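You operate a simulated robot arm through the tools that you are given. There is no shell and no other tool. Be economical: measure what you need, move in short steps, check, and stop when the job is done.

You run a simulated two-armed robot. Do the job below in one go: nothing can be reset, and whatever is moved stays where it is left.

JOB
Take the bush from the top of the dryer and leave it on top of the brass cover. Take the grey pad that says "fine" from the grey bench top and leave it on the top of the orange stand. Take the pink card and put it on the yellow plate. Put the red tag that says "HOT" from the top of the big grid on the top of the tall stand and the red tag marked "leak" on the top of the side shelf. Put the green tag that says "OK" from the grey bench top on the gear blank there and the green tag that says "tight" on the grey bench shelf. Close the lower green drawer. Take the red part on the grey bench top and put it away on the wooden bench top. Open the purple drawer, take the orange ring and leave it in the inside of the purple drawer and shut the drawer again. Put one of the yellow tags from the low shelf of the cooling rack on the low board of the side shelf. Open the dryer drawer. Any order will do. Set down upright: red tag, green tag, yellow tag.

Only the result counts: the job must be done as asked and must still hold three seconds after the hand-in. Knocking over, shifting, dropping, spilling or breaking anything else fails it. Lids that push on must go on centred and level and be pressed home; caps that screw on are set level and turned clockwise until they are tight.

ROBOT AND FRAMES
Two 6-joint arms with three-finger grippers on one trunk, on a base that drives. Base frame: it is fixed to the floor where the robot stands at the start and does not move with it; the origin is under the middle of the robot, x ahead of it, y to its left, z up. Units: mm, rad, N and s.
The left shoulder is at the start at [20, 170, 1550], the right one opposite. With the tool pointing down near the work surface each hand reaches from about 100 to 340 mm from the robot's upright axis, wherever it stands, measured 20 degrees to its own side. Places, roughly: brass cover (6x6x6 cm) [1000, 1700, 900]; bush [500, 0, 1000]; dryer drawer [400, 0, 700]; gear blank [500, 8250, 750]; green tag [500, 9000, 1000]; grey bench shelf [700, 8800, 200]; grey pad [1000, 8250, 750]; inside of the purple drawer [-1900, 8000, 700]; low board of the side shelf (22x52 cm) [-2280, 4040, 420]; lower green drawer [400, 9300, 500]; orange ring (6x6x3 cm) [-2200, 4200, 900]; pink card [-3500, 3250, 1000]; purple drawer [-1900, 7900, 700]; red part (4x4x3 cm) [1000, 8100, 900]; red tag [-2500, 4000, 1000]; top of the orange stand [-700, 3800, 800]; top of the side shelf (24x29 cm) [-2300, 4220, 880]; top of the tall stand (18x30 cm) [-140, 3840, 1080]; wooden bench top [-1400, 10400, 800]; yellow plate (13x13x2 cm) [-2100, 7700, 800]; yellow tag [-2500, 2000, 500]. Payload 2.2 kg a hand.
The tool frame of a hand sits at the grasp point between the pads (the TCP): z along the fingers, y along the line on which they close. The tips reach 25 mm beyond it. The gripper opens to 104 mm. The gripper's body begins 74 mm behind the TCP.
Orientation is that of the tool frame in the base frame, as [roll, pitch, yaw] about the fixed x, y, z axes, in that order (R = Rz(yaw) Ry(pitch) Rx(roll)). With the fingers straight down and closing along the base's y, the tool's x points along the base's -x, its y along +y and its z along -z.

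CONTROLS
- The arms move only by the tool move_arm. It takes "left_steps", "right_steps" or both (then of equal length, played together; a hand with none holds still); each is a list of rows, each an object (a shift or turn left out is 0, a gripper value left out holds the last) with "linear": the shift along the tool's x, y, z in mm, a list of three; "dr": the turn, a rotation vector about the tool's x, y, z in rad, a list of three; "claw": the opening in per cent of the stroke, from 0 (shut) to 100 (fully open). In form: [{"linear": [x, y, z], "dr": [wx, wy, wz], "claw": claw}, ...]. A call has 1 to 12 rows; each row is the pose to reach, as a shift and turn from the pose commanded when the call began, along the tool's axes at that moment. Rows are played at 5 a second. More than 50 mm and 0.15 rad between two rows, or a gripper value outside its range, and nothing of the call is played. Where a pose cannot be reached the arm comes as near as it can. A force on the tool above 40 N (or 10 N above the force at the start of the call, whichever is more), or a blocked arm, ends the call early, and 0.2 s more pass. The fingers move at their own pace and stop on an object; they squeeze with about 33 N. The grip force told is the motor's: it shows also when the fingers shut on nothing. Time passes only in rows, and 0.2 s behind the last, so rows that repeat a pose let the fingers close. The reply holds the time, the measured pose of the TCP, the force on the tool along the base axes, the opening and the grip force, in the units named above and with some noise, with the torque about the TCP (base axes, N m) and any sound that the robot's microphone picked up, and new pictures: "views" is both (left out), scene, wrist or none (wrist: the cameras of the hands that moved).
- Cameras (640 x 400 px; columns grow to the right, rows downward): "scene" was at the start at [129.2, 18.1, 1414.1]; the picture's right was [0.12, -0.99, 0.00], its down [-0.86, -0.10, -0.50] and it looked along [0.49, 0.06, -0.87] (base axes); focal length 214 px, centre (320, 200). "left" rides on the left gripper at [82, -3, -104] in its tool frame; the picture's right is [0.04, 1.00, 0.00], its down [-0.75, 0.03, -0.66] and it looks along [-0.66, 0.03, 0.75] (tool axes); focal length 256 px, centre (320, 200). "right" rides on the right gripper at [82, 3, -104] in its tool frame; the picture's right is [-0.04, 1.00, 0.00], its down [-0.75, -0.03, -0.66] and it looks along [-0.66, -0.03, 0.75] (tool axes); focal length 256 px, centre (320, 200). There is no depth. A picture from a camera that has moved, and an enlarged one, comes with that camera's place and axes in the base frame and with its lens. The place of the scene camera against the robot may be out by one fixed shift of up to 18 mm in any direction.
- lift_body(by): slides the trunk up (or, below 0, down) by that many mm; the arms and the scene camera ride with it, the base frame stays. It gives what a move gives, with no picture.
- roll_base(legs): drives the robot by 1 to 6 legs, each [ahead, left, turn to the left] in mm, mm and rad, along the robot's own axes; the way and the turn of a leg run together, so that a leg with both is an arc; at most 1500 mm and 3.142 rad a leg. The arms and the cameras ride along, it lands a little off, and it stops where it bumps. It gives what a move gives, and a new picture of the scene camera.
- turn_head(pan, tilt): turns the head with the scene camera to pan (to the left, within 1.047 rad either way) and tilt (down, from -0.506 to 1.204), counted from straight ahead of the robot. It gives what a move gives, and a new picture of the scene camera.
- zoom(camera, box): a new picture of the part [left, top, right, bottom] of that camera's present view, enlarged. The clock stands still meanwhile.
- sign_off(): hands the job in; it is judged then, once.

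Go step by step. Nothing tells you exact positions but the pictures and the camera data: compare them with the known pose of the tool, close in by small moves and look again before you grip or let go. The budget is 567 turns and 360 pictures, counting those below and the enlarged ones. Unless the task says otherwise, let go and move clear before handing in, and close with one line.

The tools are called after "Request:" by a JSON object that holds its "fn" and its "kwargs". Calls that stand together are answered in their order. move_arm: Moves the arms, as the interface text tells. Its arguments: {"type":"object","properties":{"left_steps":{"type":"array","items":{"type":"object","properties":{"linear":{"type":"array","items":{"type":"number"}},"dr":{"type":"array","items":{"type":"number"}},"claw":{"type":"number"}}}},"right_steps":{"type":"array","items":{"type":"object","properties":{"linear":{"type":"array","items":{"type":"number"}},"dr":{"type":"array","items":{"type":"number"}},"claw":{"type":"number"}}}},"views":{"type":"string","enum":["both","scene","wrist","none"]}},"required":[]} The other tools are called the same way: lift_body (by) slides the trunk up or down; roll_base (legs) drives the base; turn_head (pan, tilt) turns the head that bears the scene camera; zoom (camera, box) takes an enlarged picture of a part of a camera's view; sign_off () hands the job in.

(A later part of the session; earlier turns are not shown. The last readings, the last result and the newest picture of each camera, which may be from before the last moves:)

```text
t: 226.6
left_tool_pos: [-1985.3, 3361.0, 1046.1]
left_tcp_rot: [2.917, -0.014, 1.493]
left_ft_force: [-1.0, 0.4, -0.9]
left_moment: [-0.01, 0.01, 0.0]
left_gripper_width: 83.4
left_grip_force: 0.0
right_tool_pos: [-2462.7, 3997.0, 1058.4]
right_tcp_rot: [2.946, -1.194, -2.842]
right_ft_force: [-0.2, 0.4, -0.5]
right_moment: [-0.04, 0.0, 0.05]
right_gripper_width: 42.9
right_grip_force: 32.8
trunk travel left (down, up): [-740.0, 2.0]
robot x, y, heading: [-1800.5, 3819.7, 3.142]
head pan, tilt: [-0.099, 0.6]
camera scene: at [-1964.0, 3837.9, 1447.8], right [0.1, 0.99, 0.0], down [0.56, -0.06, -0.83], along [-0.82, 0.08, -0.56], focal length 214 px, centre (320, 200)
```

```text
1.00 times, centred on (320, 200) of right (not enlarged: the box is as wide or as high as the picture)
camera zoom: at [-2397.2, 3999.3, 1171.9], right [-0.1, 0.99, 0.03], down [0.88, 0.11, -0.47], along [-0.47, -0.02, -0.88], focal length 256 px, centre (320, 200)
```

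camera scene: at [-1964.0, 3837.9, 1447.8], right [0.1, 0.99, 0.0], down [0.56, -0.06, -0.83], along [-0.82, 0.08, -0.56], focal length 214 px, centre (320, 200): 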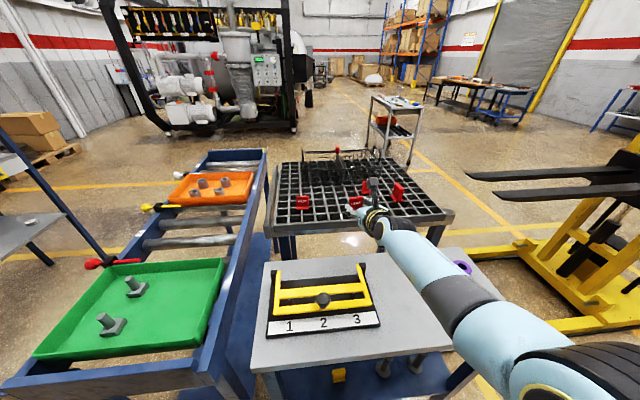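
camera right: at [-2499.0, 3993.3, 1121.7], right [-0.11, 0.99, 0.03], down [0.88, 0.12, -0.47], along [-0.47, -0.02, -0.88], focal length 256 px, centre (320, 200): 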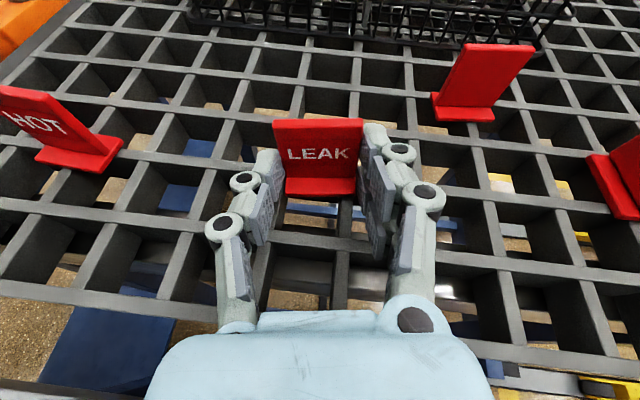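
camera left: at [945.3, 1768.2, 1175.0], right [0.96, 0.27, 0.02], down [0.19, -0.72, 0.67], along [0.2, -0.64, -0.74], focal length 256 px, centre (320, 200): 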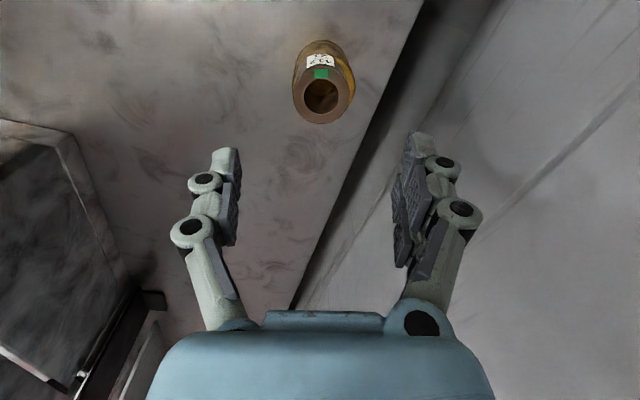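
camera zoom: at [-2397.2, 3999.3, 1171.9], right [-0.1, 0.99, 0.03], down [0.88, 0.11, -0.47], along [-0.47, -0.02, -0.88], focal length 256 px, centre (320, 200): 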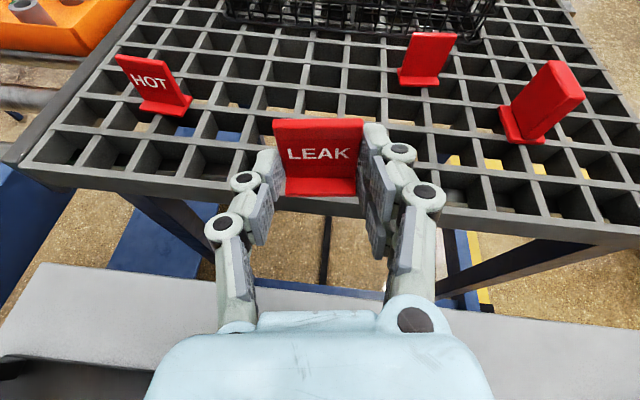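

LEAK is held upright. The free spot on the shelf top is near (−2330, 4125), between the fixture and the rings. I'll move over it.

Request:
{"fn": "roll_base", "kwargs": {"legs": [[-155, 0, 0], [0, -128, 0]]}}

Request:
{"fn": "zoom", "kwargs": {"camera": "right", "box": [0, 0, 640, 400]}}

```text
t: 228.9
left_tool_pos: [-1832.2, 3487.7, 1045.0]
left_tcp_rot: [2.917, -0.014, 1.492]
left_ft_force: [-0.2, 0.5, -0.3]
left_moment: [0.01, -0.02, 0.02]
left_gripper_width: 83.1
left_grip_force: 0.1
right_tool_pos: [-2310.6, 4125.6, 1058.6]
right_tcp_rot: [2.946, -1.193, -2.844]
right_ft_force: [-0.9, 0.5, -0.8]
right_moment: [0.0, -0.03, 0.05]
right_gripper_width: 42.8
right_grip_force: 33.3
trunk travel left (down, up): [-740.0, 2.0]
robot x, y, heading: [-1645.4, 3948.0, 3.138]
head pan, tilt: [-0.099, 0.6]
camera scene: at [-1810.6, 3966.4, 1447.6], right [0.1, 0.99, 0.0], down [0.56, -0.06, -0.82], along [-0.82, 0.09, -0.57], focal length 214 px, centre (320, 200)
```

scene: 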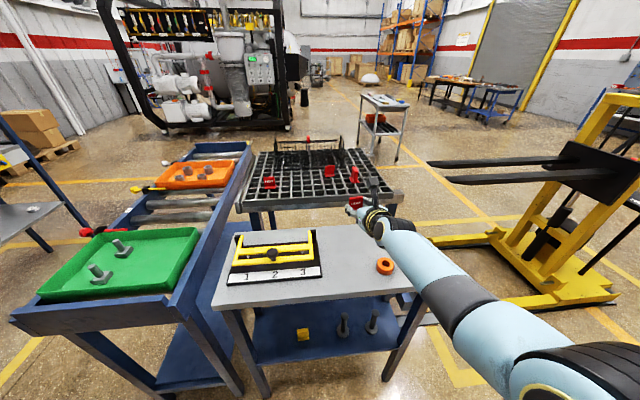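

```text
1.00 times, centred on (320, 200) of right (not enlarged: the box is as wide or as high as the picture)
camera zoom: at [-2243.3, 4128.3, 1171.4], right [-0.1, 0.99, 0.03], down [0.88, 0.11, -0.47], along [-0.47, -0.02, -0.88], focal length 256 px, centre (320, 200)
```

zoom: 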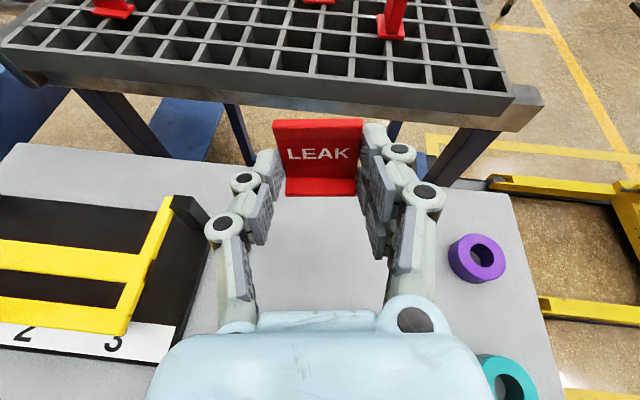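

The spot is clear: the fixture ends near y 4000 and the purple ring is at y 4296. I'll lower.

Request:
{"fn": "lift_body", "kwargs": {"by": -134}}

Request:
{"fn": "lift_body", "kwargs": {"by": -6}}

Request:
{"fn": "lift_body", "kwargs": {"by": -3}}

Request:
{"fn": "zoom", "kwargs": {"camera": "right", "box": [0, 0, 640, 400]}}

```text
t: 230.5
left_tool_pos: [-1832.1, 3489.5, 911.7]
left_tcp_rot: [2.918, -0.014, 1.492]
left_ft_force: [-0.6, 0.6, 0.3]
left_moment: [-0.03, 0.02, 0.01]
left_gripper_width: 83.1
left_grip_force: 0.1
right_tool_pos: [-2309.9, 4124.9, 924.7]
right_tcp_rot: [2.945, -1.193, -2.844]
right_ft_force: [0.2, 0.3, -0.8]
right_moment: [-0.03, -0.02, -0.02]
right_gripper_width: 42.8
right_grip_force: 32.9
trunk travel left (down, up): [-606.0, 136.0]
robot x, y, heading: [-1644.7, 3946.1, 3.136]
head pan, tilt: [-0.099, 0.6]
```

```text
t: 231.1
left_tool_pos: [-1832.4, 3489.7, 906.4]
left_tcp_rot: [2.919, -0.013, 1.493]
left_ft_force: [0.6, -0.3, 0.7]
left_moment: [0.01, -0.01, 0.0]
left_gripper_width: 83.0
left_grip_force: 0.0
right_tool_pos: [-2308.3, 4125.9, 918.0]
right_tcp_rot: [2.945, -1.194, -2.844]
right_ft_force: [0.7, 0.1, -0.1]
right_moment: [-0.01, -0.01, 0.0]
right_gripper_width: 42.7
right_grip_force: 33.3
trunk travel left (down, up): [-600.0, 142.0]
robot x, y, heading: [-1647.9, 3945.6, 3.142]
head pan, tilt: [-0.099, 0.6]
```

```text
t: 231.6
left_tool_pos: [-1831.4, 3488.0, 902.2]
left_tcp_rot: [2.916, -0.015, 1.492]
left_ft_force: [0.2, 1.3, -1.0]
left_moment: [-0.02, 0.02, 0.02]
left_gripper_width: 83.1
left_grip_force: 0.0
right_tool_pos: [-2308.6, 4125.0, 914.4]
right_tcp_rot: [2.946, -1.194, -2.843]
right_ft_force: [0.7, -0.1, -0.1]
right_moment: [0.0, -0.02, 0.01]
right_gripper_width: 42.9
right_grip_force: 32.8
trunk travel left (down, up): [-597.0, 145.0]
robot x, y, heading: [-1646.5, 3948.6, 3.14]
head pan, tilt: [-0.099, 0.6]
```

```text
1.00 times, centred on (320, 200) of right (not enlarged: the box is as wide or as high as the picture)
camera zoom: at [-2242.9, 4128.4, 1028.6], right [-0.1, 0.99, 0.03], down [0.88, 0.11, -0.47], along [-0.47, -0.02, -0.88], focal length 256 px, centre (320, 200)
```

zoom: 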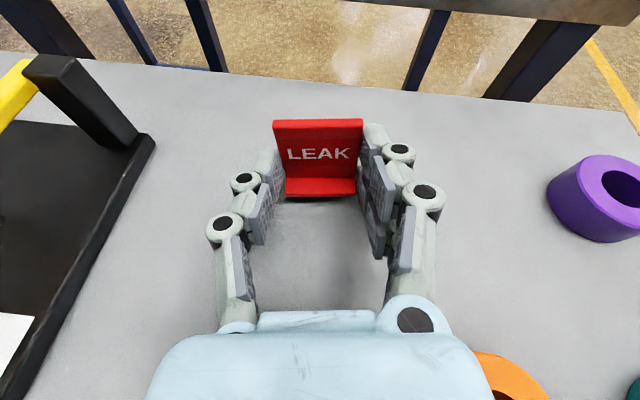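

Request:
{"fn": "lift_body", "kwargs": {"by": -3}}

Request:
{"fn": "lift_body", "kwargs": {"by": -3}}

```text
t: 232.1
left_tool_pos: [-1831.7, 3487.9, 899.8]
left_tcp_rot: [2.921, -0.013, 1.491]
left_ft_force: [0.3, 0.0, 1.0]
left_moment: [0.01, 0.02, -0.01]
left_gripper_width: 83.0
left_grip_force: 0.1
right_tool_pos: [-2309.4, 4125.3, 912.4]
right_tcp_rot: [2.947, -1.194, -2.843]
right_ft_force: [-0.5, -0.7, -0.3]
right_moment: [0.01, 0.01, 0.0]
right_gripper_width: 43.1
right_grip_force: 32.7
trunk travel left (down, up): [-594.0, 148.0]
robot x, y, heading: [-1646.6, 3949.4, 3.134]
head pan, tilt: [-0.099, 0.6]
```

```text
t: 232.6
left_tool_pos: [-1831.7, 3489.4, 897.1]
left_tcp_rot: [2.92, -0.014, 1.492]
left_ft_force: [-0.4, -0.6, 0.4]
left_moment: [0.0, 0.0, -0.02]
left_gripper_width: 83.1
left_grip_force: 0.0
right_tool_pos: [-2307.5, 4125.4, 909.0]
right_tcp_rot: [2.944, -1.193, -2.842]
right_ft_force: [0.8, -0.7, -0.1]
right_moment: [-0.02, -0.03, -0.02]
right_gripper_width: 42.6
right_grip_force: 32.6
trunk travel left (down, up): [-591.0, 151.0]
robot x, y, heading: [-1647.3, 3948.1, 3.136]
head pan, tilt: [-0.099, 0.6]
```

Request:
{"fn": "lift_body", "kwargs": {"by": -3}}

Request:
{"fn": "lift_body", "kwargs": {"by": -3}}

```text
t: 233.1
left_tool_pos: [-1831.0, 3489.8, 892.9]
left_tcp_rot: [2.918, -0.012, 1.491]
left_ft_force: [-0.1, -0.4, 0.2]
left_moment: [-0.02, 0.0, -0.02]
left_gripper_width: 83.1
left_grip_force: 0.1
right_tool_pos: [-2309.8, 4126.1, 906.4]
right_tcp_rot: [2.942, -1.198, -2.84]
right_ft_force: [0.1, 0.1, 6.8]
right_moment: [0.08, 0.11, -0.01]
right_gripper_width: 43.0
right_grip_force: 33.2
trunk travel left (down, up): [-588.0, 154.0]
robot x, y, heading: [-1645.7, 3949.2, 3.137]
head pan, tilt: [-0.099, 0.6]
```

```text
t: 233.7
left_tool_pos: [-1830.0, 3488.5, 889.9]
left_tcp_rot: [2.921, -0.015, 1.492]
left_ft_force: [0.0, -0.1, -0.7]
left_moment: [0.01, -0.01, 0.03]
left_gripper_width: 83.2
left_grip_force: 0.1
right_tool_pos: [-2309.5, 4125.5, 906.7]
right_tcp_rot: [2.939, -1.203, -2.836]
right_ft_force: [0.8, 1.2, 20.8]
right_moment: [0.25, 0.29, 0.01]
right_gripper_width: 42.9
right_grip_force: 32.9
trunk travel left (down, up): [-585.0, 157.0]
robot x, y, heading: [-1641.3, 3949.7, 3.134]
head pan, tilt: [-0.099, 0.6]
```

LEAK is in contact with the shelf. I'll ease up 3 mm, open, then raise and look.

Request:
{"fn": "lift_body", "kwargs": {"by": 3}}

Request:
{"fn": "move_arm", "kwargs": {"right_steps": [{"claw": 50}, {"claw": 60}, {"claw": 70}, {"claw": 70}], "views": "wrist"}}

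```text
t: 234.2
left_tool_pos: [-1830.4, 3487.7, 892.9]
left_tcp_rot: [2.917, -0.014, 1.493]
left_ft_force: [0.2, -0.8, 0.0]
left_moment: [0.0, 0.0, 0.03]
left_gripper_width: 83.2
left_grip_force: 0.2
right_tool_pos: [-2310.6, 4126.9, 908.5]
right_tcp_rot: [2.942, -1.197, -2.841]
right_ft_force: [-6.3, 1.6, 17.8]
right_moment: [0.3, 0.48, 0.08]
right_gripper_width: 43.0
right_grip_force: 33.6
trunk travel left (down, up): [-588.0, 154.0]
robot x, y, heading: [-1644.4, 3947.9, 3.136]
head pan, tilt: [-0.099, 0.6]
```

```text
t: 235.2
left_tool_pos: [-1831.8, 3488.4, 893.9]
left_tcp_rot: [2.917, -0.013, 1.492]
left_ft_force: [0.1, -1.1, -0.3]
left_moment: [0.01, -0.04, 0.01]
left_gripper_width: 83.2
left_grip_force: 0.0
right_tool_pos: [-2308.4, 4125.3, 906.6]
right_tcp_rot: [2.944, -1.194, -2.842]
right_ft_force: [-7.9, -6.9, 11.3]
right_moment: [0.18, 0.39, 0.31]
right_gripper_width: 73.0
right_grip_force: 0.0
trunk travel left (down, up): [-588.0, 154.0]
robot x, y, heading: [-1641.1, 3949.8, 3.143]
head pan, tilt: [-0.099, 0.6]
camera right: at [-2242.7, 4127.5, 1019.6], right [-0.1, 0.99, 0.03], down [0.88, 0.11, -0.47], along [-0.47, -0.02, -0.88], focal length 256 px, centre (320, 200)
```

right: 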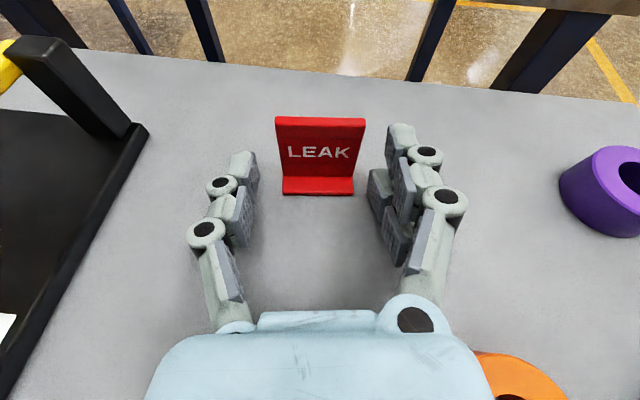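

LEAK stands free. Something, perhaps the orange ring, touches the gripper body, so I'll rise straight up.

Request:
{"fn": "lift_body", "kwargs": {"by": 100}}

Request:
{"fn": "zoom", "kwargs": {"camera": "right", "box": [0, 0, 640, 400]}}

```text
t: 236.5
left_tool_pos: [-1831.6, 3489.4, 992.7]
left_tcp_rot: [2.918, -0.013, 1.493]
left_ft_force: [-0.2, -0.2, -0.9]
left_moment: [0.04, 0.03, 0.0]
left_gripper_width: 83.6
left_grip_force: 0.1
right_tool_pos: [-2309.2, 4126.0, 1006.2]
right_tcp_rot: [2.949, -1.194, -2.843]
right_ft_force: [0.0, 0.3, -0.2]
right_moment: [-0.02, 0.01, -0.03]
right_gripper_width: 72.4
right_grip_force: 0.1
trunk travel left (down, up): [-688.0, 54.0]
robot x, y, heading: [-1645.7, 3946.5, 3.139]
head pan, tilt: [-0.099, 0.6]
```

```text
1.00 times, centred on (320, 200) of right (not enlarged: the box is as wide or as high as the picture)
camera zoom: at [-2242.9, 4128.4, 1119.2], right [-0.1, 0.99, 0.03], down [0.88, 0.11, -0.47], along [-0.47, -0.02, -0.88], focal length 256 px, centre (320, 200)
```

zoom: 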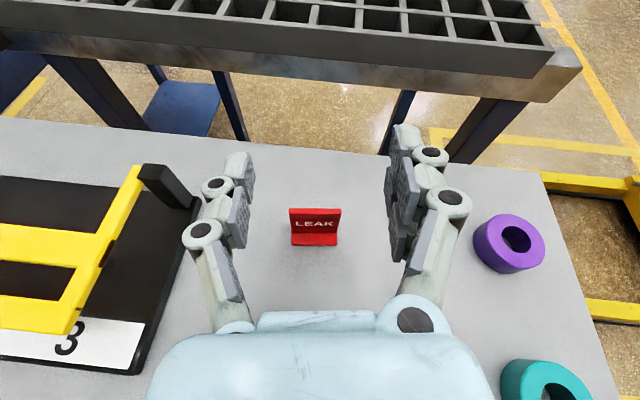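

LEAK is placed. For HOT I need more reach so the base stays back from the cart. I'll raise the arm relative to the trunk, lower the trunk, and extend.

Request:
{"fn": "roll_base", "kwargs": {"legs": [[-60, 0, 0], [0, 286, 0]]}}

Request:
{"fn": "move_arm", "kwargs": {"right_steps": [{"linear": [35, 1, -13], "claw": 80}, {"linear": [70, 2, -27]}, {"linear": [105, 3, -40]}, {"linear": [140, 4, -54]}, {"linear": [140, 4, -54]}], "views": "none"}}

Request:
{"fn": "lift_body", "kwargs": {"by": -120}}

```text
t: 239.1
left_tool_pos: [-1771.9, 3199.4, 994.0]
left_tcp_rot: [2.917, -0.014, 1.491]
left_ft_force: [0.2, -0.6, 0.4]
left_moment: [0.0, -0.01, -0.01]
left_gripper_width: 83.4
left_grip_force: 0.1
right_tool_pos: [-2249.1, 3837.7, 1006.7]
right_tcp_rot: [2.943, -1.194, -2.841]
right_ft_force: [0.1, 0.2, 0.1]
right_moment: [0.02, 0.03, -0.03]
right_gripper_width: 72.7
right_grip_force: 0.0
trunk travel left (down, up): [-688.0, 54.0]
robot x, y, heading: [-1586.3, 3658.9, 3.14]
head pan, tilt: [-0.099, 0.6]
camera scene: at [-1750.9, 3678.1, 1395.5], right [0.1, 0.99, 0.0], down [0.56, -0.06, -0.83], along [-0.82, 0.09, -0.56], focal length 214 px, centre (320, 200)
```

scene: 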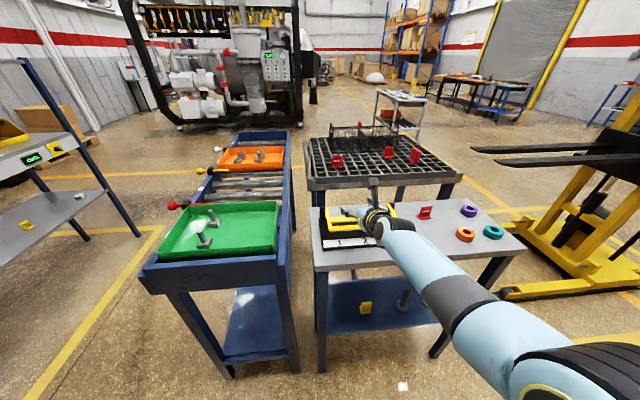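

```text
t: 240.3
left_tool_pos: [-1772.3, 3202.1, 994.5]
left_tcp_rot: [2.916, -0.015, 1.493]
left_ft_force: [0.1, 0.0, 0.3]
left_moment: [0.01, 0.01, -0.01]
left_gripper_width: 83.4
left_grip_force: 0.0
right_tool_pos: [-2248.5, 3831.4, 1156.4]
right_tcp_rot: [2.949, -1.194, -2.845]
right_ft_force: [0.3, -0.6, 0.3]
right_moment: [-0.01, 0.0, 0.0]
right_gripper_width: 83.3
right_grip_force: 0.1
trunk travel left (down, up): [-688.0, 54.0]
robot x, y, heading: [-1586.3, 3661.7, 3.143]
head pan, tilt: [-0.099, 0.6]
```

```text
t: 241.8
left_tool_pos: [-1772.2, 3202.4, 874.0]
left_tcp_rot: [2.916, -0.014, 1.494]
left_ft_force: [0.5, 0.0, 0.6]
left_moment: [-0.02, -0.01, 0.0]
left_gripper_width: 83.3
left_grip_force: 0.0
right_tool_pos: [-2249.6, 3831.1, 1035.3]
right_tcp_rot: [2.945, -1.195, -2.842]
right_ft_force: [0.4, 0.3, 0.2]
right_moment: [0.02, -0.01, 0.04]
right_gripper_width: 83.3
right_grip_force: 0.1
trunk travel left (down, up): [-568.0, 174.0]
robot x, y, heading: [-1587.8, 3659.9, 3.138]
head pan, tilt: [-0.099, 0.6]
```

Request:
{"fn": "move_arm", "kwargs": {"right_steps": [{"linear": [9, 4, 24], "dr": [-0.02, 0, 0.007]}, {"linear": [18, 8, 48], "dr": [-0.04, 0, 0.014]}, {"linear": [27, 13, 72], "dr": [-0.06, 0, 0.021]}, {"linear": [36, 17, 96], "dr": [-0.08, 0, 0.028]}, {"linear": [45, 21, 121], "dr": [-0.093, -0.003, 0.035]}, {"linear": [45, 21, 121], "dr": [-0.093, -0.003, 0.035]}], "views": "wrist"}}

```text
t: 243.2
left_tool_pos: [-1772.1, 3201.7, 873.5]
left_tcp_rot: [2.918, -0.013, 1.492]
left_ft_force: [0.1, 0.0, 0.1]
left_moment: [-0.02, 0.01, 0.0]
left_gripper_width: 83.2
left_grip_force: 0.0
right_tool_pos: [-2379.8, 3867.2, 1034.8]
right_tcp_rot: [2.955, -1.204, -2.894]
right_ft_force: [0.6, 0.2, 0.3]
right_moment: [0.01, 0.01, -0.03]
right_gripper_width: 83.3
right_grip_force: 0.1
right hand out of reach, approached as far as the arm can: row 3, 4, 5, 6
trunk travel left (down, up): [-568.0, 174.0]
robot x, y, heading: [-1586.4, 3656.6, 3.137]
head pan, tilt: [-0.099, 0.6]
camera right: at [-2311.7, 3867.0, 1147.7], right [-0.06, 1.0, 0.03], down [0.88, 0.07, -0.47], along [-0.48, 0.0, -0.88], focal length 256 px, centre (320, 200)
```

right: 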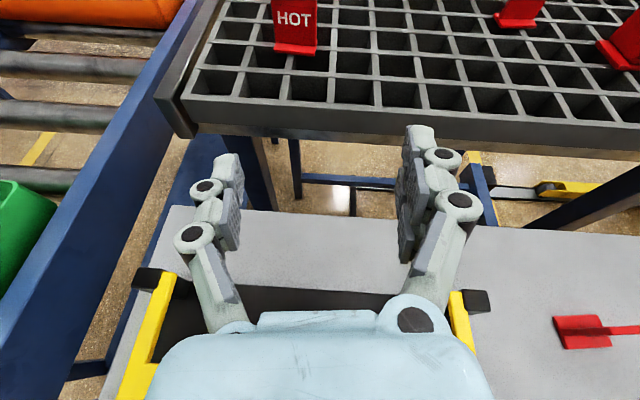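

HOT stands at about (−2591, 3829). I'll drive ahead 130 and left 37, then check.

Request:
{"fn": "roll_base", "kwargs": {"legs": [[130, 37, 0]]}}

Request:
{"fn": "lift_body", "kwargs": {"by": -27}}

Request:
{"fn": "zoom", "kwargs": {"camera": "right", "box": [0, 0, 640, 400]}}

```text
t: 244.5
left_tool_pos: [-1904.0, 3164.7, 874.0]
left_tcp_rot: [2.916, -0.014, 1.492]
left_ft_force: [-0.5, 0.2, -0.4]
left_moment: [-0.01, -0.04, -0.01]
left_gripper_width: 82.9
left_grip_force: 0.1
right_tool_pos: [-2511.7, 3828.2, 1032.6]
right_tcp_rot: [2.956, -1.2, -2.894]
right_ft_force: [-0.1, 0.0, 0.5]
right_moment: [0.0, 0.06, -0.02]
right_gripper_width: 83.3
right_grip_force: 0.0
trunk travel left (down, up): [-568.0, 174.0]
robot x, y, heading: [-1715.5, 3624.2, 3.14]
head pan, tilt: [-0.099, 0.6]
camera scene: at [-1883.9, 3641.8, 1274.9], right [0.1, 0.99, 0.0], down [0.56, -0.06, -0.82], along [-0.82, 0.08, -0.57], focal length 214 px, centre (320, 200)
```

scene: 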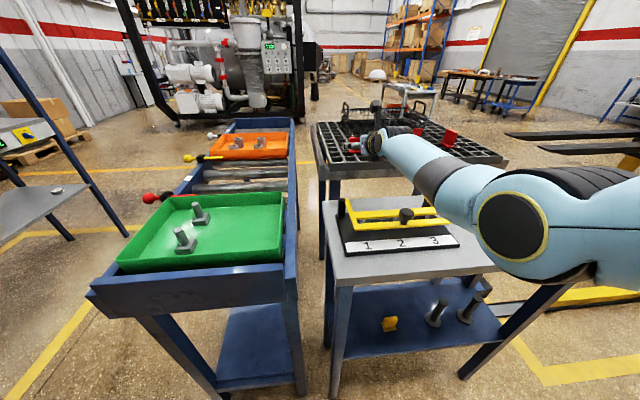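

```text
t: 245.2
left_tool_pos: [-1902.6, 3164.0, 847.1]
left_tcp_rot: [2.917, -0.013, 1.492]
left_ft_force: [-0.5, 0.5, -0.5]
left_moment: [0.01, 0.02, 0.01]
left_gripper_width: 83.3
left_grip_force: 0.1
right_tool_pos: [-2510.7, 3829.2, 1007.4]
right_tcp_rot: [2.957, -1.203, -2.893]
right_ft_force: [0.4, 0.6, 0.3]
right_moment: [0.0, -0.02, -0.03]
right_gripper_width: 83.5
right_grip_force: 0.1
trunk travel left (down, up): [-541.0, 201.0]
robot x, y, heading: [-1717.4, 3625.5, 3.144]
head pan, tilt: [-0.099, 0.6]
```

```text
1.00 times, centred on (320, 200) of right (not enlarged: the box is as wide or as high as the picture)
camera zoom: at [-2442.9, 3830.3, 1120.0], right [-0.06, 1.0, 0.03], down [0.88, 0.07, -0.47], along [-0.47, 0.0, -0.88], focal length 256 px, centre (320, 200)
```

zoom: 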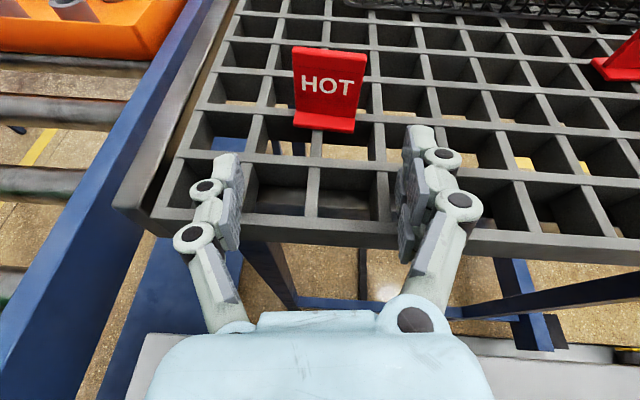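

HOT is straight ahead at x ≈ −2582. I'll drive 65 mm and grip it.

Request:
{"fn": "roll_base", "kwargs": {"legs": [[65, 0, 0]]}}

Request:
{"fn": "move_arm", "kwargs": {"right_steps": [{"claw": 60}, {"claw": 40}, {"claw": 30}, {"claw": 20}, {"claw": 20}], "views": "wrist"}}

```text
t: 246.2
left_tool_pos: [-1968.1, 3165.5, 846.3]
left_tcp_rot: [2.918, -0.014, 1.492]
left_ft_force: [-0.7, 0.0, -0.8]
left_moment: [-0.01, -0.06, -0.01]
left_gripper_width: 83.1
left_grip_force: 0.1
right_tool_pos: [-2576.3, 3828.6, 1006.1]
right_tcp_rot: [2.957, -1.2, -2.894]
right_ft_force: [-0.8, -0.1, -0.1]
right_moment: [-0.01, -0.04, -0.02]
right_gripper_width: 83.3
right_grip_force: 0.2
trunk travel left (down, up): [-541.0, 201.0]
robot x, y, heading: [-1782.0, 3625.9, 3.144]
head pan, tilt: [-0.099, 0.6]
camera scene: at [-1949.3, 3642.3, 1247.6], right [0.1, 0.99, 0.0], down [0.56, -0.06, -0.82], along [-0.82, 0.08, -0.57], focal length 214 px, centre (320, 200)
```

scene: 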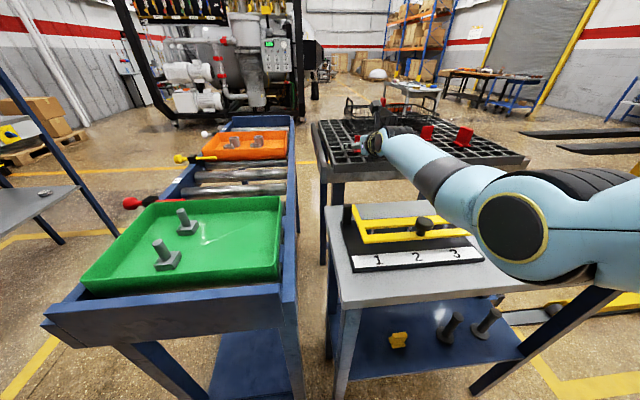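

```text
t: 247.4
left_tool_pos: [-1967.7, 3164.8, 847.3]
left_tcp_rot: [2.919, -0.014, 1.492]
left_ft_force: [-0.6, 0.6, 0.6]
left_moment: [-0.02, 0.0, 0.01]
left_gripper_width: 83.2
left_grip_force: 0.0
right_tool_pos: [-2575.2, 3829.4, 1008.0]
right_tcp_rot: [2.954, -1.204, -2.892]
right_ft_force: [-0.7, 3.5, 7.0]
right_moment: [0.24, 0.18, -0.04]
right_gripper_width: 42.5
right_grip_force: 33.0
trunk travel left (down, up): [-541.0, 201.0]
robot x, y, heading: [-1781.4, 3623.1, 3.142]
head pan, tilt: [-0.099, 0.6]
camera right: at [-2507.9, 3830.4, 1120.9], right [-0.06, 1.0, 0.03], down [0.88, 0.07, -0.47], along [-0.48, 0.0, -0.88], focal length 256 px, centre (320, 200)
```

right: 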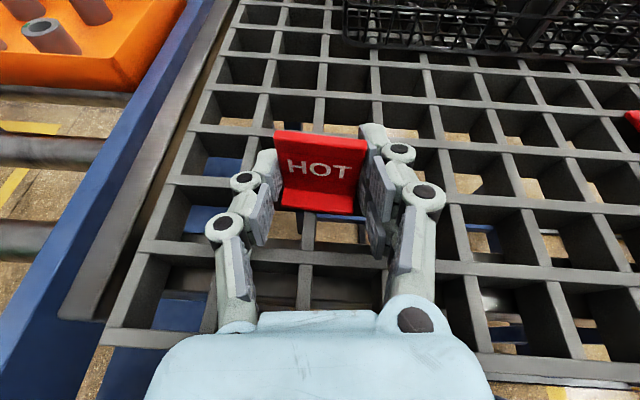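

HOT is gripped. I'll lift, back away, and turn towards the tall stand.

Request:
{"fn": "lift_body", "kwargs": {"by": 80}}

Request:
{"fn": "roll_base", "kwargs": {"legs": [[-350, 0, 0]]}}

Request:
{"fn": "zoom", "kwargs": {"camera": "scene", "box": [290, 130, 520, 270]}}

```text
t: 248.6
left_tool_pos: [-1967.9, 3163.9, 927.2]
left_tcp_rot: [2.916, -0.015, 1.494]
left_ft_force: [-0.2, -0.8, 0.0]
left_moment: [-0.02, 0.01, -0.02]
left_gripper_width: 83.2
left_grip_force: 0.1
right_tool_pos: [-2576.2, 3830.2, 1085.4]
right_tcp_rot: [2.955, -1.201, -2.893]
right_ft_force: [0.3, -0.8, 0.6]
right_moment: [0.02, 0.03, 0.02]
right_gripper_width: 42.4
right_grip_force: 32.5
trunk travel left (down, up): [-621.0, 121.0]
robot x, y, heading: [-1779.3, 3620.3, 3.135]
head pan, tilt: [-0.099, 0.6]
```

```text
t: 250.8
left_tool_pos: [-1616.1, 3164.0, 927.3]
left_tcp_rot: [2.917, -0.015, 1.492]
left_ft_force: [1.1, -0.5, 0.2]
left_moment: [0.01, 0.0, -0.04]
left_gripper_width: 83.3
left_grip_force: 0.1
right_tool_pos: [-2223.5, 3829.1, 1085.5]
right_tcp_rot: [2.954, -1.201, -2.893]
right_ft_force: [-0.5, -0.7, -0.1]
right_moment: [-0.01, -0.02, 0.01]
right_gripper_width: 42.1
right_grip_force: 33.2
trunk travel left (down, up): [-621.0, 121.0]
robot x, y, heading: [-1424.8, 3618.3, 3.139]
head pan, tilt: [-0.099, 0.6]
camera scene: at [-1594.6, 3641.4, 1328.5], right [0.1, 0.99, 0.0], down [0.56, -0.06, -0.83], along [-0.82, 0.09, -0.56], focal length 214 px, centre (320, 200)
```

scene: 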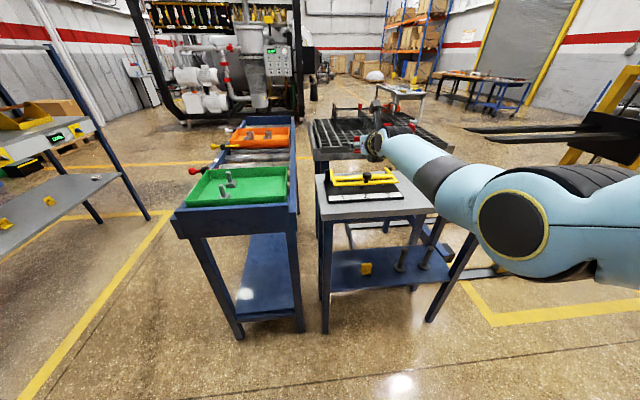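

```text
2.78 times, centred on (405, 200) of scene
camera zoom: at [-1594.6, 3641.4, 1328.5], right [0.1, 0.99, 0.0], down [0.56, -0.06, -0.83], along [-0.82, 0.09, -0.56], focal length 597 px, centre (84, 200)
```

zoom: 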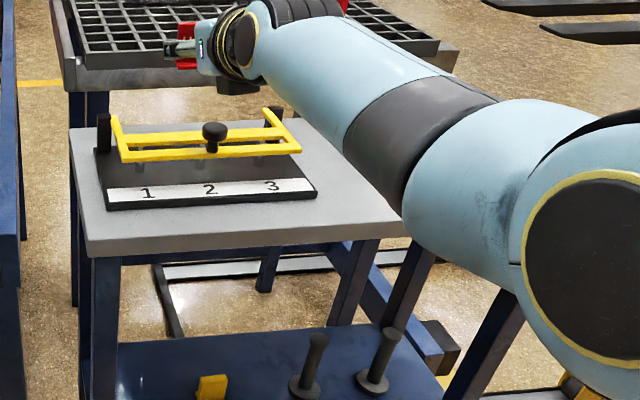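

I'll back south first, then turn to face +y and slide over in front of the tall stand.

Request:
{"fn": "roll_base", "kwargs": {"legs": [[0, 850, 0], [0, 0, -1.568], [0, -1100, 0]]}}

Request:
{"fn": "turn_head", "kwargs": {"pan": 0.0, "tilt": 0.5}}

```text
t: 264.3
left_tool_pos: [-804.4, 2972.6, 926.4]
left_tcp_rot: [2.918, -0.014, -0.051]
left_ft_force: [-0.2, -0.2, 0.1]
left_moment: [0.01, 0.02, 0.0]
left_gripper_width: 83.3
left_grip_force: 0.1
right_tool_pos: [-157.1, 3596.7, 1086.2]
right_tcp_rot: [2.956, -1.203, 1.845]
right_ft_force: [0.1, 0.2, -1.1]
right_moment: [-0.01, -0.01, -0.02]
right_gripper_width: 42.4
right_grip_force: 33.0
trunk travel left (down, up): [-621.0, 121.0]
robot x, y, heading: [-340.3, 2798.4, 1.594]
head pan, tilt: [-0.099, 0.6]
camera scene: at [-343.4, 2966.7, 1328.4], right [1.0, -0.08, 0.0], down [-0.04, -0.56, -0.82], along [0.06, 0.82, -0.57], focal length 214 px, centre (320, 200)
```

scene: 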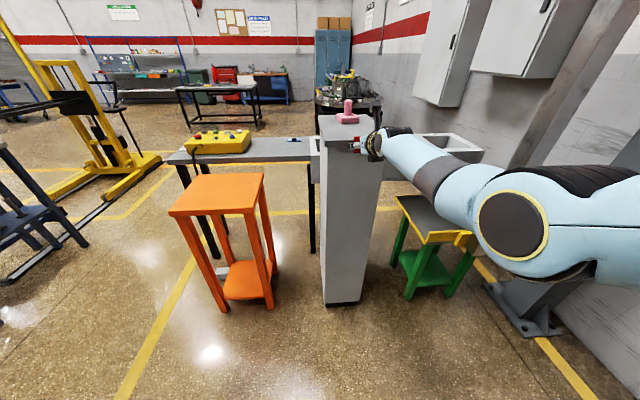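

```text
t: 265.0
left_tool_pos: [-805.3, 2971.1, 925.7]
left_tcp_rot: [2.919, -0.015, -0.051]
left_ft_force: [-0.4, -0.1, -0.1]
left_moment: [0.01, 0.0, 0.0]
left_gripper_width: 83.2
left_grip_force: 0.0
right_tool_pos: [-156.9, 3596.8, 1087.0]
right_tcp_rot: [2.956, -1.204, 1.845]
right_ft_force: [0.2, 0.0, 0.0]
right_moment: [0.0, -0.01, 0.01]
right_gripper_width: 42.5
right_grip_force: 33.6
trunk travel left (down, up): [-621.0, 121.0]
robot x, y, heading: [-342.0, 2795.3, 1.595]
head pan, tilt: [0.0, 0.499]
camera scene: at [-352.5, 2969.6, 1337.4], right [1.0, 0.02, 0.0], down [0.01, -0.48, -0.88], along [-0.02, 0.88, -0.48], focal length 214 px, centre (320, 200)
```

scene: 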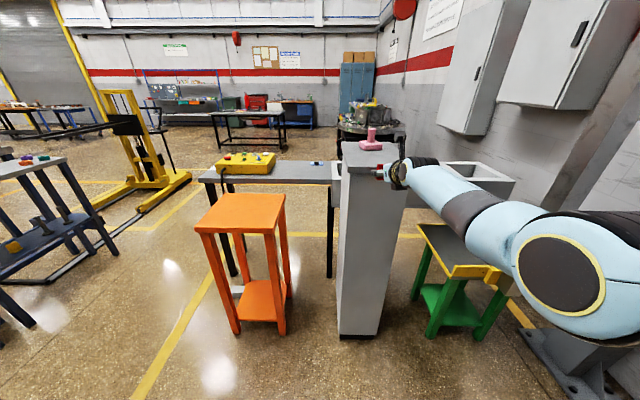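

The tall stand is ahead, with a pink object at the back of its top. I'll raise the trunk and look from the hand.

Request:
{"fn": "lift_body", "kwargs": {"by": 115}}

Request:
{"fn": "zoom", "kwargs": {"camera": "right", "box": [0, 0, 640, 400]}}

Request:
{"fn": "zoom", "kwargs": {"camera": "scene", "box": [310, 120, 440, 210]}}

```text
t: 266.4
left_tool_pos: [-804.8, 2972.5, 1040.3]
left_tcp_rot: [2.916, -0.013, -0.051]
left_ft_force: [0.0, -0.3, -0.1]
left_moment: [0.02, 0.01, -0.02]
left_gripper_width: 83.2
left_grip_force: 0.0
right_tool_pos: [-155.9, 3597.0, 1201.1]
right_tcp_rot: [2.956, -1.201, 1.843]
right_ft_force: [-1.1, 0.1, -0.3]
right_moment: [0.03, -0.03, 0.01]
right_gripper_width: 42.6
right_grip_force: 33.1
trunk travel left (down, up): [-736.0, 6.0]
robot x, y, heading: [-338.3, 2797.6, 1.594]
head pan, tilt: [0.0, 0.499]
```

```text
1.00 times, centred on (320, 200) of right (not enlarged: the box is as wide or as high as the picture)
camera zoom: at [-155.2, 3528.7, 1314.3], right [1.0, 0.09, 0.03], down [0.09, -0.88, -0.47], along [-0.02, 0.47, -0.88], focal length 256 px, centre (320, 200)
```

zoom: 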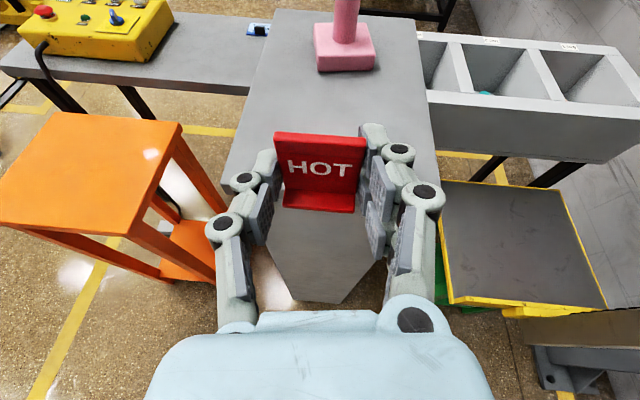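

```text
4.44 times, centred on (375, 165) of scene
camera zoom: at [-352.6, 2969.4, 1452.6], right [1.0, 0.02, 0.0], down [0.01, -0.48, -0.88], along [-0.02, 0.88, -0.48], focal length 953 px, centre (76, 356)
```

zoom: 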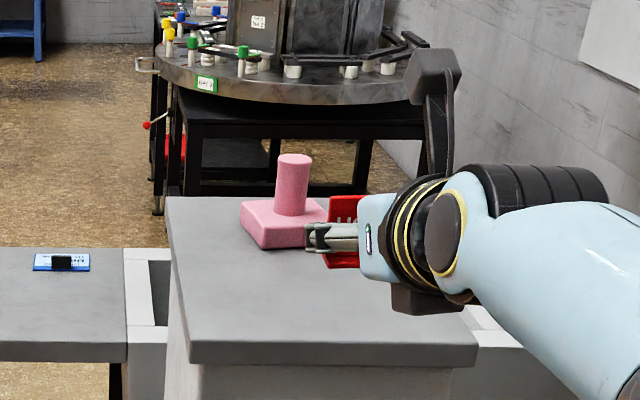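

The top's front edge is at y ≈ 3680 and the pink object starts near 3870. I'll put HOT at about (−155, 3785) by driving ahead 183 mm.

Request:
{"fn": "roll_base", "kwargs": {"legs": [[183, 0, -0.02]]}}

Request:
{"fn": "lift_body", "kwargs": {"by": -78}}

Request:
{"fn": "zoom", "kwargs": {"camera": "right", "box": [0, 0, 640, 400]}}

```text
t: 268.0
left_tool_pos: [-804.5, 3165.2, 1041.6]
left_tcp_rot: [2.915, -0.014, -0.071]
left_ft_force: [-0.4, -0.6, -0.5]
left_moment: [-0.01, 0.04, 0.05]
left_gripper_width: 83.1
left_grip_force: 0.2
right_tool_pos: [-143.8, 3778.7, 1202.4]
right_tcp_rot: [2.958, -1.199, 1.828]
right_ft_force: [-0.2, -1.1, 0.3]
right_moment: [0.0, -0.01, 0.01]
right_gripper_width: 42.2
right_grip_force: 32.8
trunk travel left (down, up): [-736.0, 6.0]
robot x, y, heading: [-344.6, 2982.8, 1.574]
head pan, tilt: [0.0, 0.499]
camera scene: at [-352.4, 3153.7, 1452.6], right [1.0, 0.01, 0.0], down [0.0, -0.48, -0.88], along [0.0, 0.88, -0.48], focal length 214 px, centre (320, 200)
```

scene: 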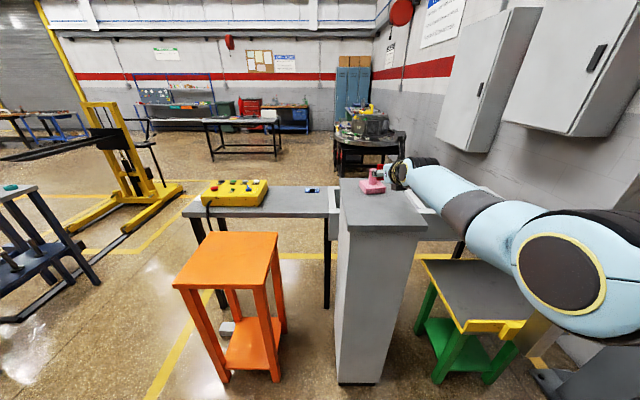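

```text
t: 269.1
left_tool_pos: [-803.7, 3163.9, 963.2]
left_tcp_rot: [2.917, -0.015, -0.071]
left_ft_force: [0.2, 0.7, -0.2]
left_moment: [0.02, 0.03, -0.03]
left_gripper_width: 83.1
left_grip_force: 0.0
right_tool_pos: [-143.9, 3777.3, 1122.8]
right_tcp_rot: [2.957, -1.204, 1.828]
right_ft_force: [-0.5, 0.4, 1.0]
right_moment: [-0.02, 0.0, -0.01]
right_gripper_width: 42.4
right_grip_force: 32.6
trunk travel left (down, up): [-658.0, 84.0]
robot x, y, heading: [-343.0, 2981.8, 1.578]
head pan, tilt: [0.0, 0.499]
```

```text
1.00 times, centred on (320, 200) of right (not enlarged: the box is as wide or as high as the picture)
camera zoom: at [-144.3, 3708.9, 1236.8], right [1.0, 0.07, 0.03], down [0.07, -0.88, -0.47], along [-0.01, 0.47, -0.88], focal length 256 px, centre (320, 200)
```

zoom: 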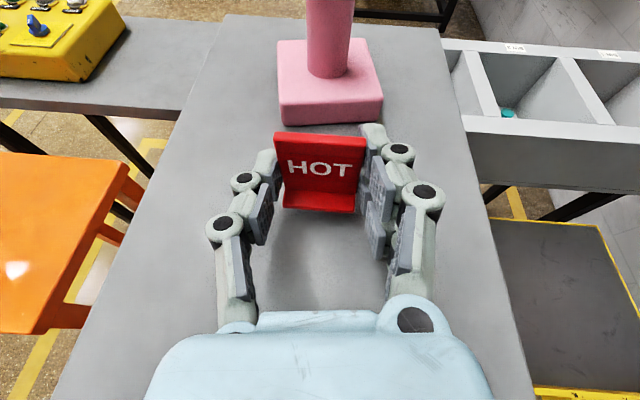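

Request:
{"fn": "lift_body", "kwargs": {"by": -10}}

Request:
{"fn": "lift_body", "kwargs": {"by": -3}}

Request:
{"fn": "lift_body", "kwargs": {"by": -3}}

```text
t: 269.7
left_tool_pos: [-804.0, 3163.3, 953.7]
left_tcp_rot: [2.917, -0.014, -0.071]
left_ft_force: [-0.4, -0.9, -0.1]
left_moment: [0.01, 0.04, 0.02]
left_gripper_width: 83.1
left_grip_force: 0.0
right_tool_pos: [-144.7, 3776.9, 1113.4]
right_tcp_rot: [2.956, -1.204, 1.829]
right_ft_force: [-0.1, 0.5, -1.2]
right_moment: [-0.02, 0.01, -0.03]
right_gripper_width: 42.5
right_grip_force: 33.3
trunk travel left (down, up): [-648.0, 94.0]
robot x, y, heading: [-342.0, 2980.4, 1.574]
head pan, tilt: [0.0, 0.499]
```

```text
t: 270.2
left_tool_pos: [-804.7, 3164.9, 950.3]
left_tcp_rot: [2.918, -0.013, -0.069]
left_ft_force: [1.1, 0.3, -0.3]
left_moment: [0.01, 0.0, -0.05]
left_gripper_width: 83.2
left_grip_force: 0.1
right_tool_pos: [-144.0, 3777.5, 1110.0]
right_tcp_rot: [2.958, -1.203, 1.828]
right_ft_force: [-0.1, 1.4, 0.1]
right_moment: [0.0, -0.01, 0.01]
right_gripper_width: 42.3
right_grip_force: 33.4
trunk travel left (down, up): [-645.0, 97.0]
robot x, y, heading: [-344.0, 2982.0, 1.577]
head pan, tilt: [0.0, 0.499]
```

```text
t: 270.7
left_tool_pos: [-805.3, 3163.6, 946.6]
left_tcp_rot: [2.917, -0.014, -0.07]
left_ft_force: [0.2, 0.1, -0.1]
left_moment: [0.02, -0.02, 0.02]
left_gripper_width: 83.0
left_grip_force: 0.1
right_tool_pos: [-144.9, 3778.0, 1107.6]
right_tcp_rot: [2.955, -1.204, 1.828]
right_ft_force: [0.2, 0.1, 2.5]
right_moment: [0.04, 0.07, -0.05]
right_gripper_width: 42.4
right_grip_force: 33.2
trunk travel left (down, up): [-642.0, 100.0]
robot x, y, heading: [-345.0, 2978.1, 1.576]
head pan, tilt: [0.0, 0.499]
```

Light contact of 2.5 N. I'll go down 2 mm more, then open and rise.

Request:
{"fn": "lift_body", "kwargs": {"by": -2}}

Request:
{"fn": "move_arm", "kwargs": {"right_steps": [{"claw": 50}, {"claw": 60}, {"claw": 75}, {"claw": 75}], "views": "wrist"}}

Request:
{"fn": "lift_body", "kwargs": {"by": 90}}

Request:
{"fn": "zoom", "kwargs": {"camera": "right", "box": [0, 0, 640, 400]}}

```text
t: 271.3
left_tool_pos: [-805.0, 3163.2, 946.5]
left_tcp_rot: [2.919, -0.014, -0.068]
left_ft_force: [0.7, 0.0, 0.6]
left_moment: [0.0, -0.02, 0.03]
left_gripper_width: 83.0
left_grip_force: 0.0
right_tool_pos: [-146.1, 3776.0, 1108.4]
right_tcp_rot: [2.954, -1.206, 1.829]
right_ft_force: [0.7, 1.7, 8.6]
right_moment: [0.13, 0.19, -0.03]
right_gripper_width: 42.4
right_grip_force: 33.6
trunk travel left (down, up): [-640.0, 102.0]
robot x, y, heading: [-342.3, 2980.2, 1.581]
head pan, tilt: [0.0, 0.499]
```

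```text
t: 272.3
left_tool_pos: [-804.4, 3163.9, 946.1]
left_tcp_rot: [2.916, -0.013, -0.069]
left_ft_force: [-0.5, 0.3, 1.1]
left_moment: [0.03, -0.01, -0.02]
left_gripper_width: 83.2
left_grip_force: 0.0
right_tool_pos: [-145.3, 3777.2, 1105.5]
right_tcp_rot: [2.953, -1.203, 1.829]
right_ft_force: [-4.0, 5.1, 7.2]
right_moment: [0.23, -0.08, 0.21]
right_gripper_width: 78.8
right_grip_force: 0.0
trunk travel left (down, up): [-640.0, 102.0]
robot x, y, heading: [-344.8, 2982.5, 1.579]
head pan, tilt: [0.0, 0.499]
camera right: at [-145.2, 3708.6, 1218.8], right [1.0, 0.07, 0.03], down [0.07, -0.88, -0.47], along [-0.01, 0.47, -0.88], focal length 256 px, centre (320, 200)
```

right: 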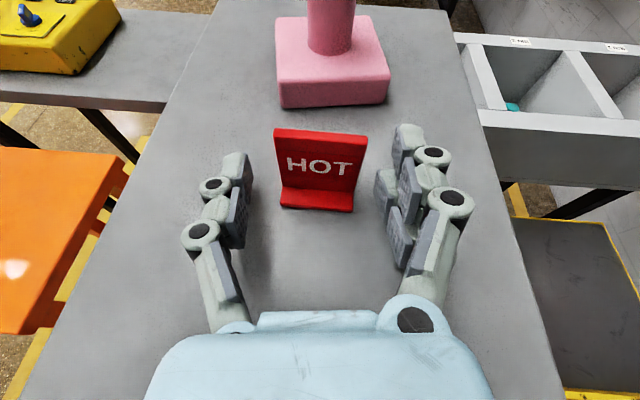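

```text
t: 273.5
left_tool_pos: [-804.4, 3163.5, 1037.2]
left_tcp_rot: [2.917, -0.014, -0.069]
left_ft_force: [-0.7, 0.2, -0.1]
left_moment: [-0.01, 0.0, 0.03]
left_gripper_width: 83.2
left_grip_force: 0.0
right_tool_pos: [-144.7, 3776.3, 1195.2]
right_tcp_rot: [2.955, -1.201, 1.828]
right_ft_force: [-0.2, 0.0, 0.0]
right_moment: [0.01, -0.01, 0.0]
right_gripper_width: 78.3
right_grip_force: 0.0
trunk travel left (down, up): [-730.0, 12.0]
robot x, y, heading: [-347.5, 2979.6, 1.578]
head pan, tilt: [0.0, 0.499]
```

```text
1.00 times, centred on (320, 200) of right (not enlarged: the box is as wide or as high as the picture)
camera zoom: at [-144.5, 3708.9, 1308.1], right [1.0, 0.07, 0.03], down [0.07, -0.88, -0.47], along [-0.01, 0.47, -0.88], focal length 256 px, centre (320, 200)
```

zoom: 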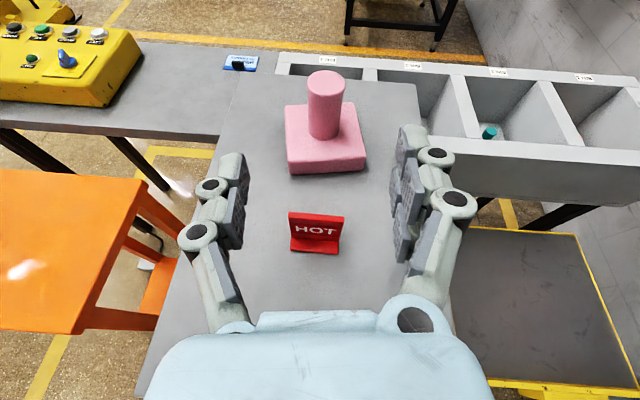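

HOT is done. Next are the pink card near (−3500, 3250) and the orange ring. I'll back off, retract the right arm and drive towards the machine side.

Request:
{"fn": "roll_base", "kwargs": {"legs": [[-400, 0, 0]]}}

Request:
{"fn": "move_arm", "kwargs": {"right_steps": [{"linear": [-15, 2, -45]}, {"linear": [-30, 4, -88]}, {"linear": [-45, 6, -130]}, {"linear": [-60, 8, -172]}, {"linear": [-75, 10, -214]}, {"linear": [-75, 10, -214]}], "views": "none"}}

Request:
{"fn": "roll_base", "kwargs": {"legs": [[0, 1350, 0], [0, 0, 1.57], [900, 0, 0]]}}

Request:
{"fn": "turn_head", "kwargs": {"pan": 0.0, "tilt": 0.3}}

```text
t: 276.0
left_tool_pos: [-801.0, 2764.5, 1036.0]
left_tcp_rot: [2.919, -0.014, -0.065]
left_ft_force: [0.4, 0.1, -0.2]
left_moment: [0.01, 0.0, -0.04]
left_gripper_width: 83.1
left_grip_force: 0.0
right_tool_pos: [-145.0, 3381.8, 1195.0]
right_tcp_rot: [2.956, -1.203, 1.833]
right_ft_force: [-0.5, 0.0, -0.2]
right_moment: [-0.02, -0.03, -0.02]
right_gripper_width: 77.9
right_grip_force: 0.1
trunk travel left (down, up): [-730.0, 12.0]
robot x, y, heading: [-340.7, 2582.7, 1.579]
head pan, tilt: [0.0, 0.499]
camera scene: at [-349.8, 2756.1, 1446.7], right [1.0, 0.01, 0.0], down [0.01, -0.48, -0.88], along [-0.01, 0.88, -0.48], focal length 214 px, centre (320, 200)
```

scene: 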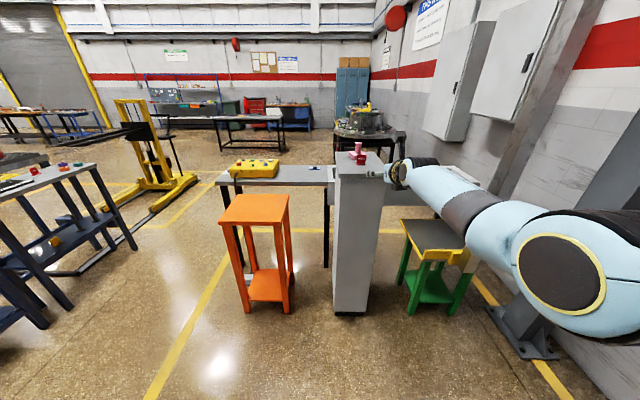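

```text
t: 277.4
left_tool_pos: [-803.1, 2766.6, 1036.1]
left_tcp_rot: [2.916, -0.013, -0.063]
left_ft_force: [-1.0, -0.7, -0.3]
left_moment: [-0.04, -0.03, 0.0]
left_gripper_width: 83.7
left_grip_force: 0.1
right_tool_pos: [-115.2, 3157.7, 1199.6]
right_tcp_rot: [2.955, -1.202, 1.832]
right_ft_force: [0.9, 0.9, 0.0]
right_moment: [0.0, -0.01, -0.02]
right_gripper_width: 78.2
right_grip_force: 0.1
trunk travel left (down, up): [-730.0, 12.0]
robot x, y, heading: [-344.3, 2584.3, 1.578]
head pan, tilt: [0.0, 0.499]
```

```text
t: 286.5
left_tool_pos: [-2077.4, 2327.1, 1065.2]
left_tcp_rot: [3.005, -0.048, 0.702]
left_ft_force: [22.1, -30.5, -4.3]
left_moment: [2.39, 1.74, 0.19]
left_gripper_width: 83.0
left_grip_force: 0.1
right_tool_pos: [-1879.0, 2998.0, 1234.3]
right_tcp_rot: [2.903, -1.268, 2.721]
right_ft_force: [-3.5, -15.5, -0.6]
right_moment: [0.39, -0.06, -1.04]
right_gripper_width: 78.0
right_grip_force: 0.2
trunk travel left (down, up): [-730.0, 12.0]
robot x, y, heading: [-1730.2, 2557.9, 2.416]
head pan, tilt: [0.0, 0.499]
stopped in leg 2: the robot was blocked; the commanded pose is now the measured one
camera scene: at [-1843.0, 2659.6, 1449.3], right [0.66, 0.75, 0.0], down [0.35, -0.31, -0.89], along [-0.66, 0.59, -0.47], focal length 214 px, centre (320, 200)
```

scene: 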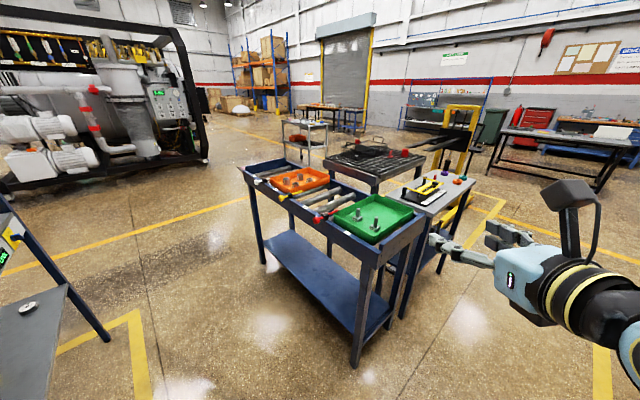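

```text
t: 287.3
left_tool_pos: [-2102.0, 2347.5, 1073.4]
left_tcp_rot: [2.963, -0.034, 0.736]
left_ft_force: [-0.1, 0.0, 0.4]
left_moment: [0.02, -0.03, -0.03]
left_gripper_width: 83.1
left_grip_force: 0.1
right_tool_pos: [-1920.1, 3048.0, 1209.4]
right_tcp_rot: [2.982, -1.229, 2.656]
right_ft_force: [-0.4, 0.5, -0.2]
right_moment: [0.02, 0.0, -0.05]
right_gripper_width: 78.0
right_grip_force: 0.0
trunk travel left (down, up): [-730.0, 12.0]
robot x, y, heading: [-1733.7, 2558.8, 2.424]
head pan, tilt: [0.0, 0.3]
camera scene: at [-1847.7, 2684.7, 1466.7], right [0.66, 0.75, -0.01], down [0.21, -0.2, -0.96], along [-0.72, 0.62, -0.29], focal length 214 px, centre (320, 200)
```

scene: 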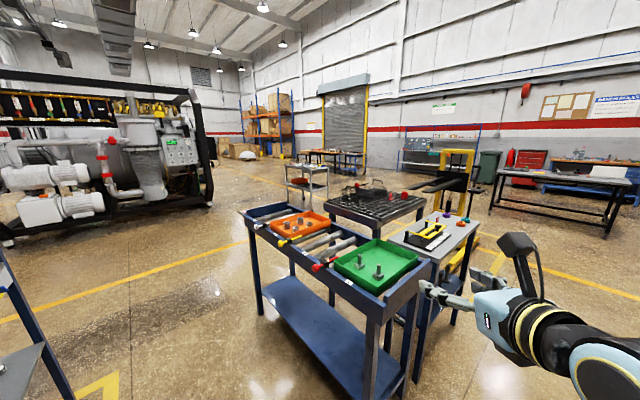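

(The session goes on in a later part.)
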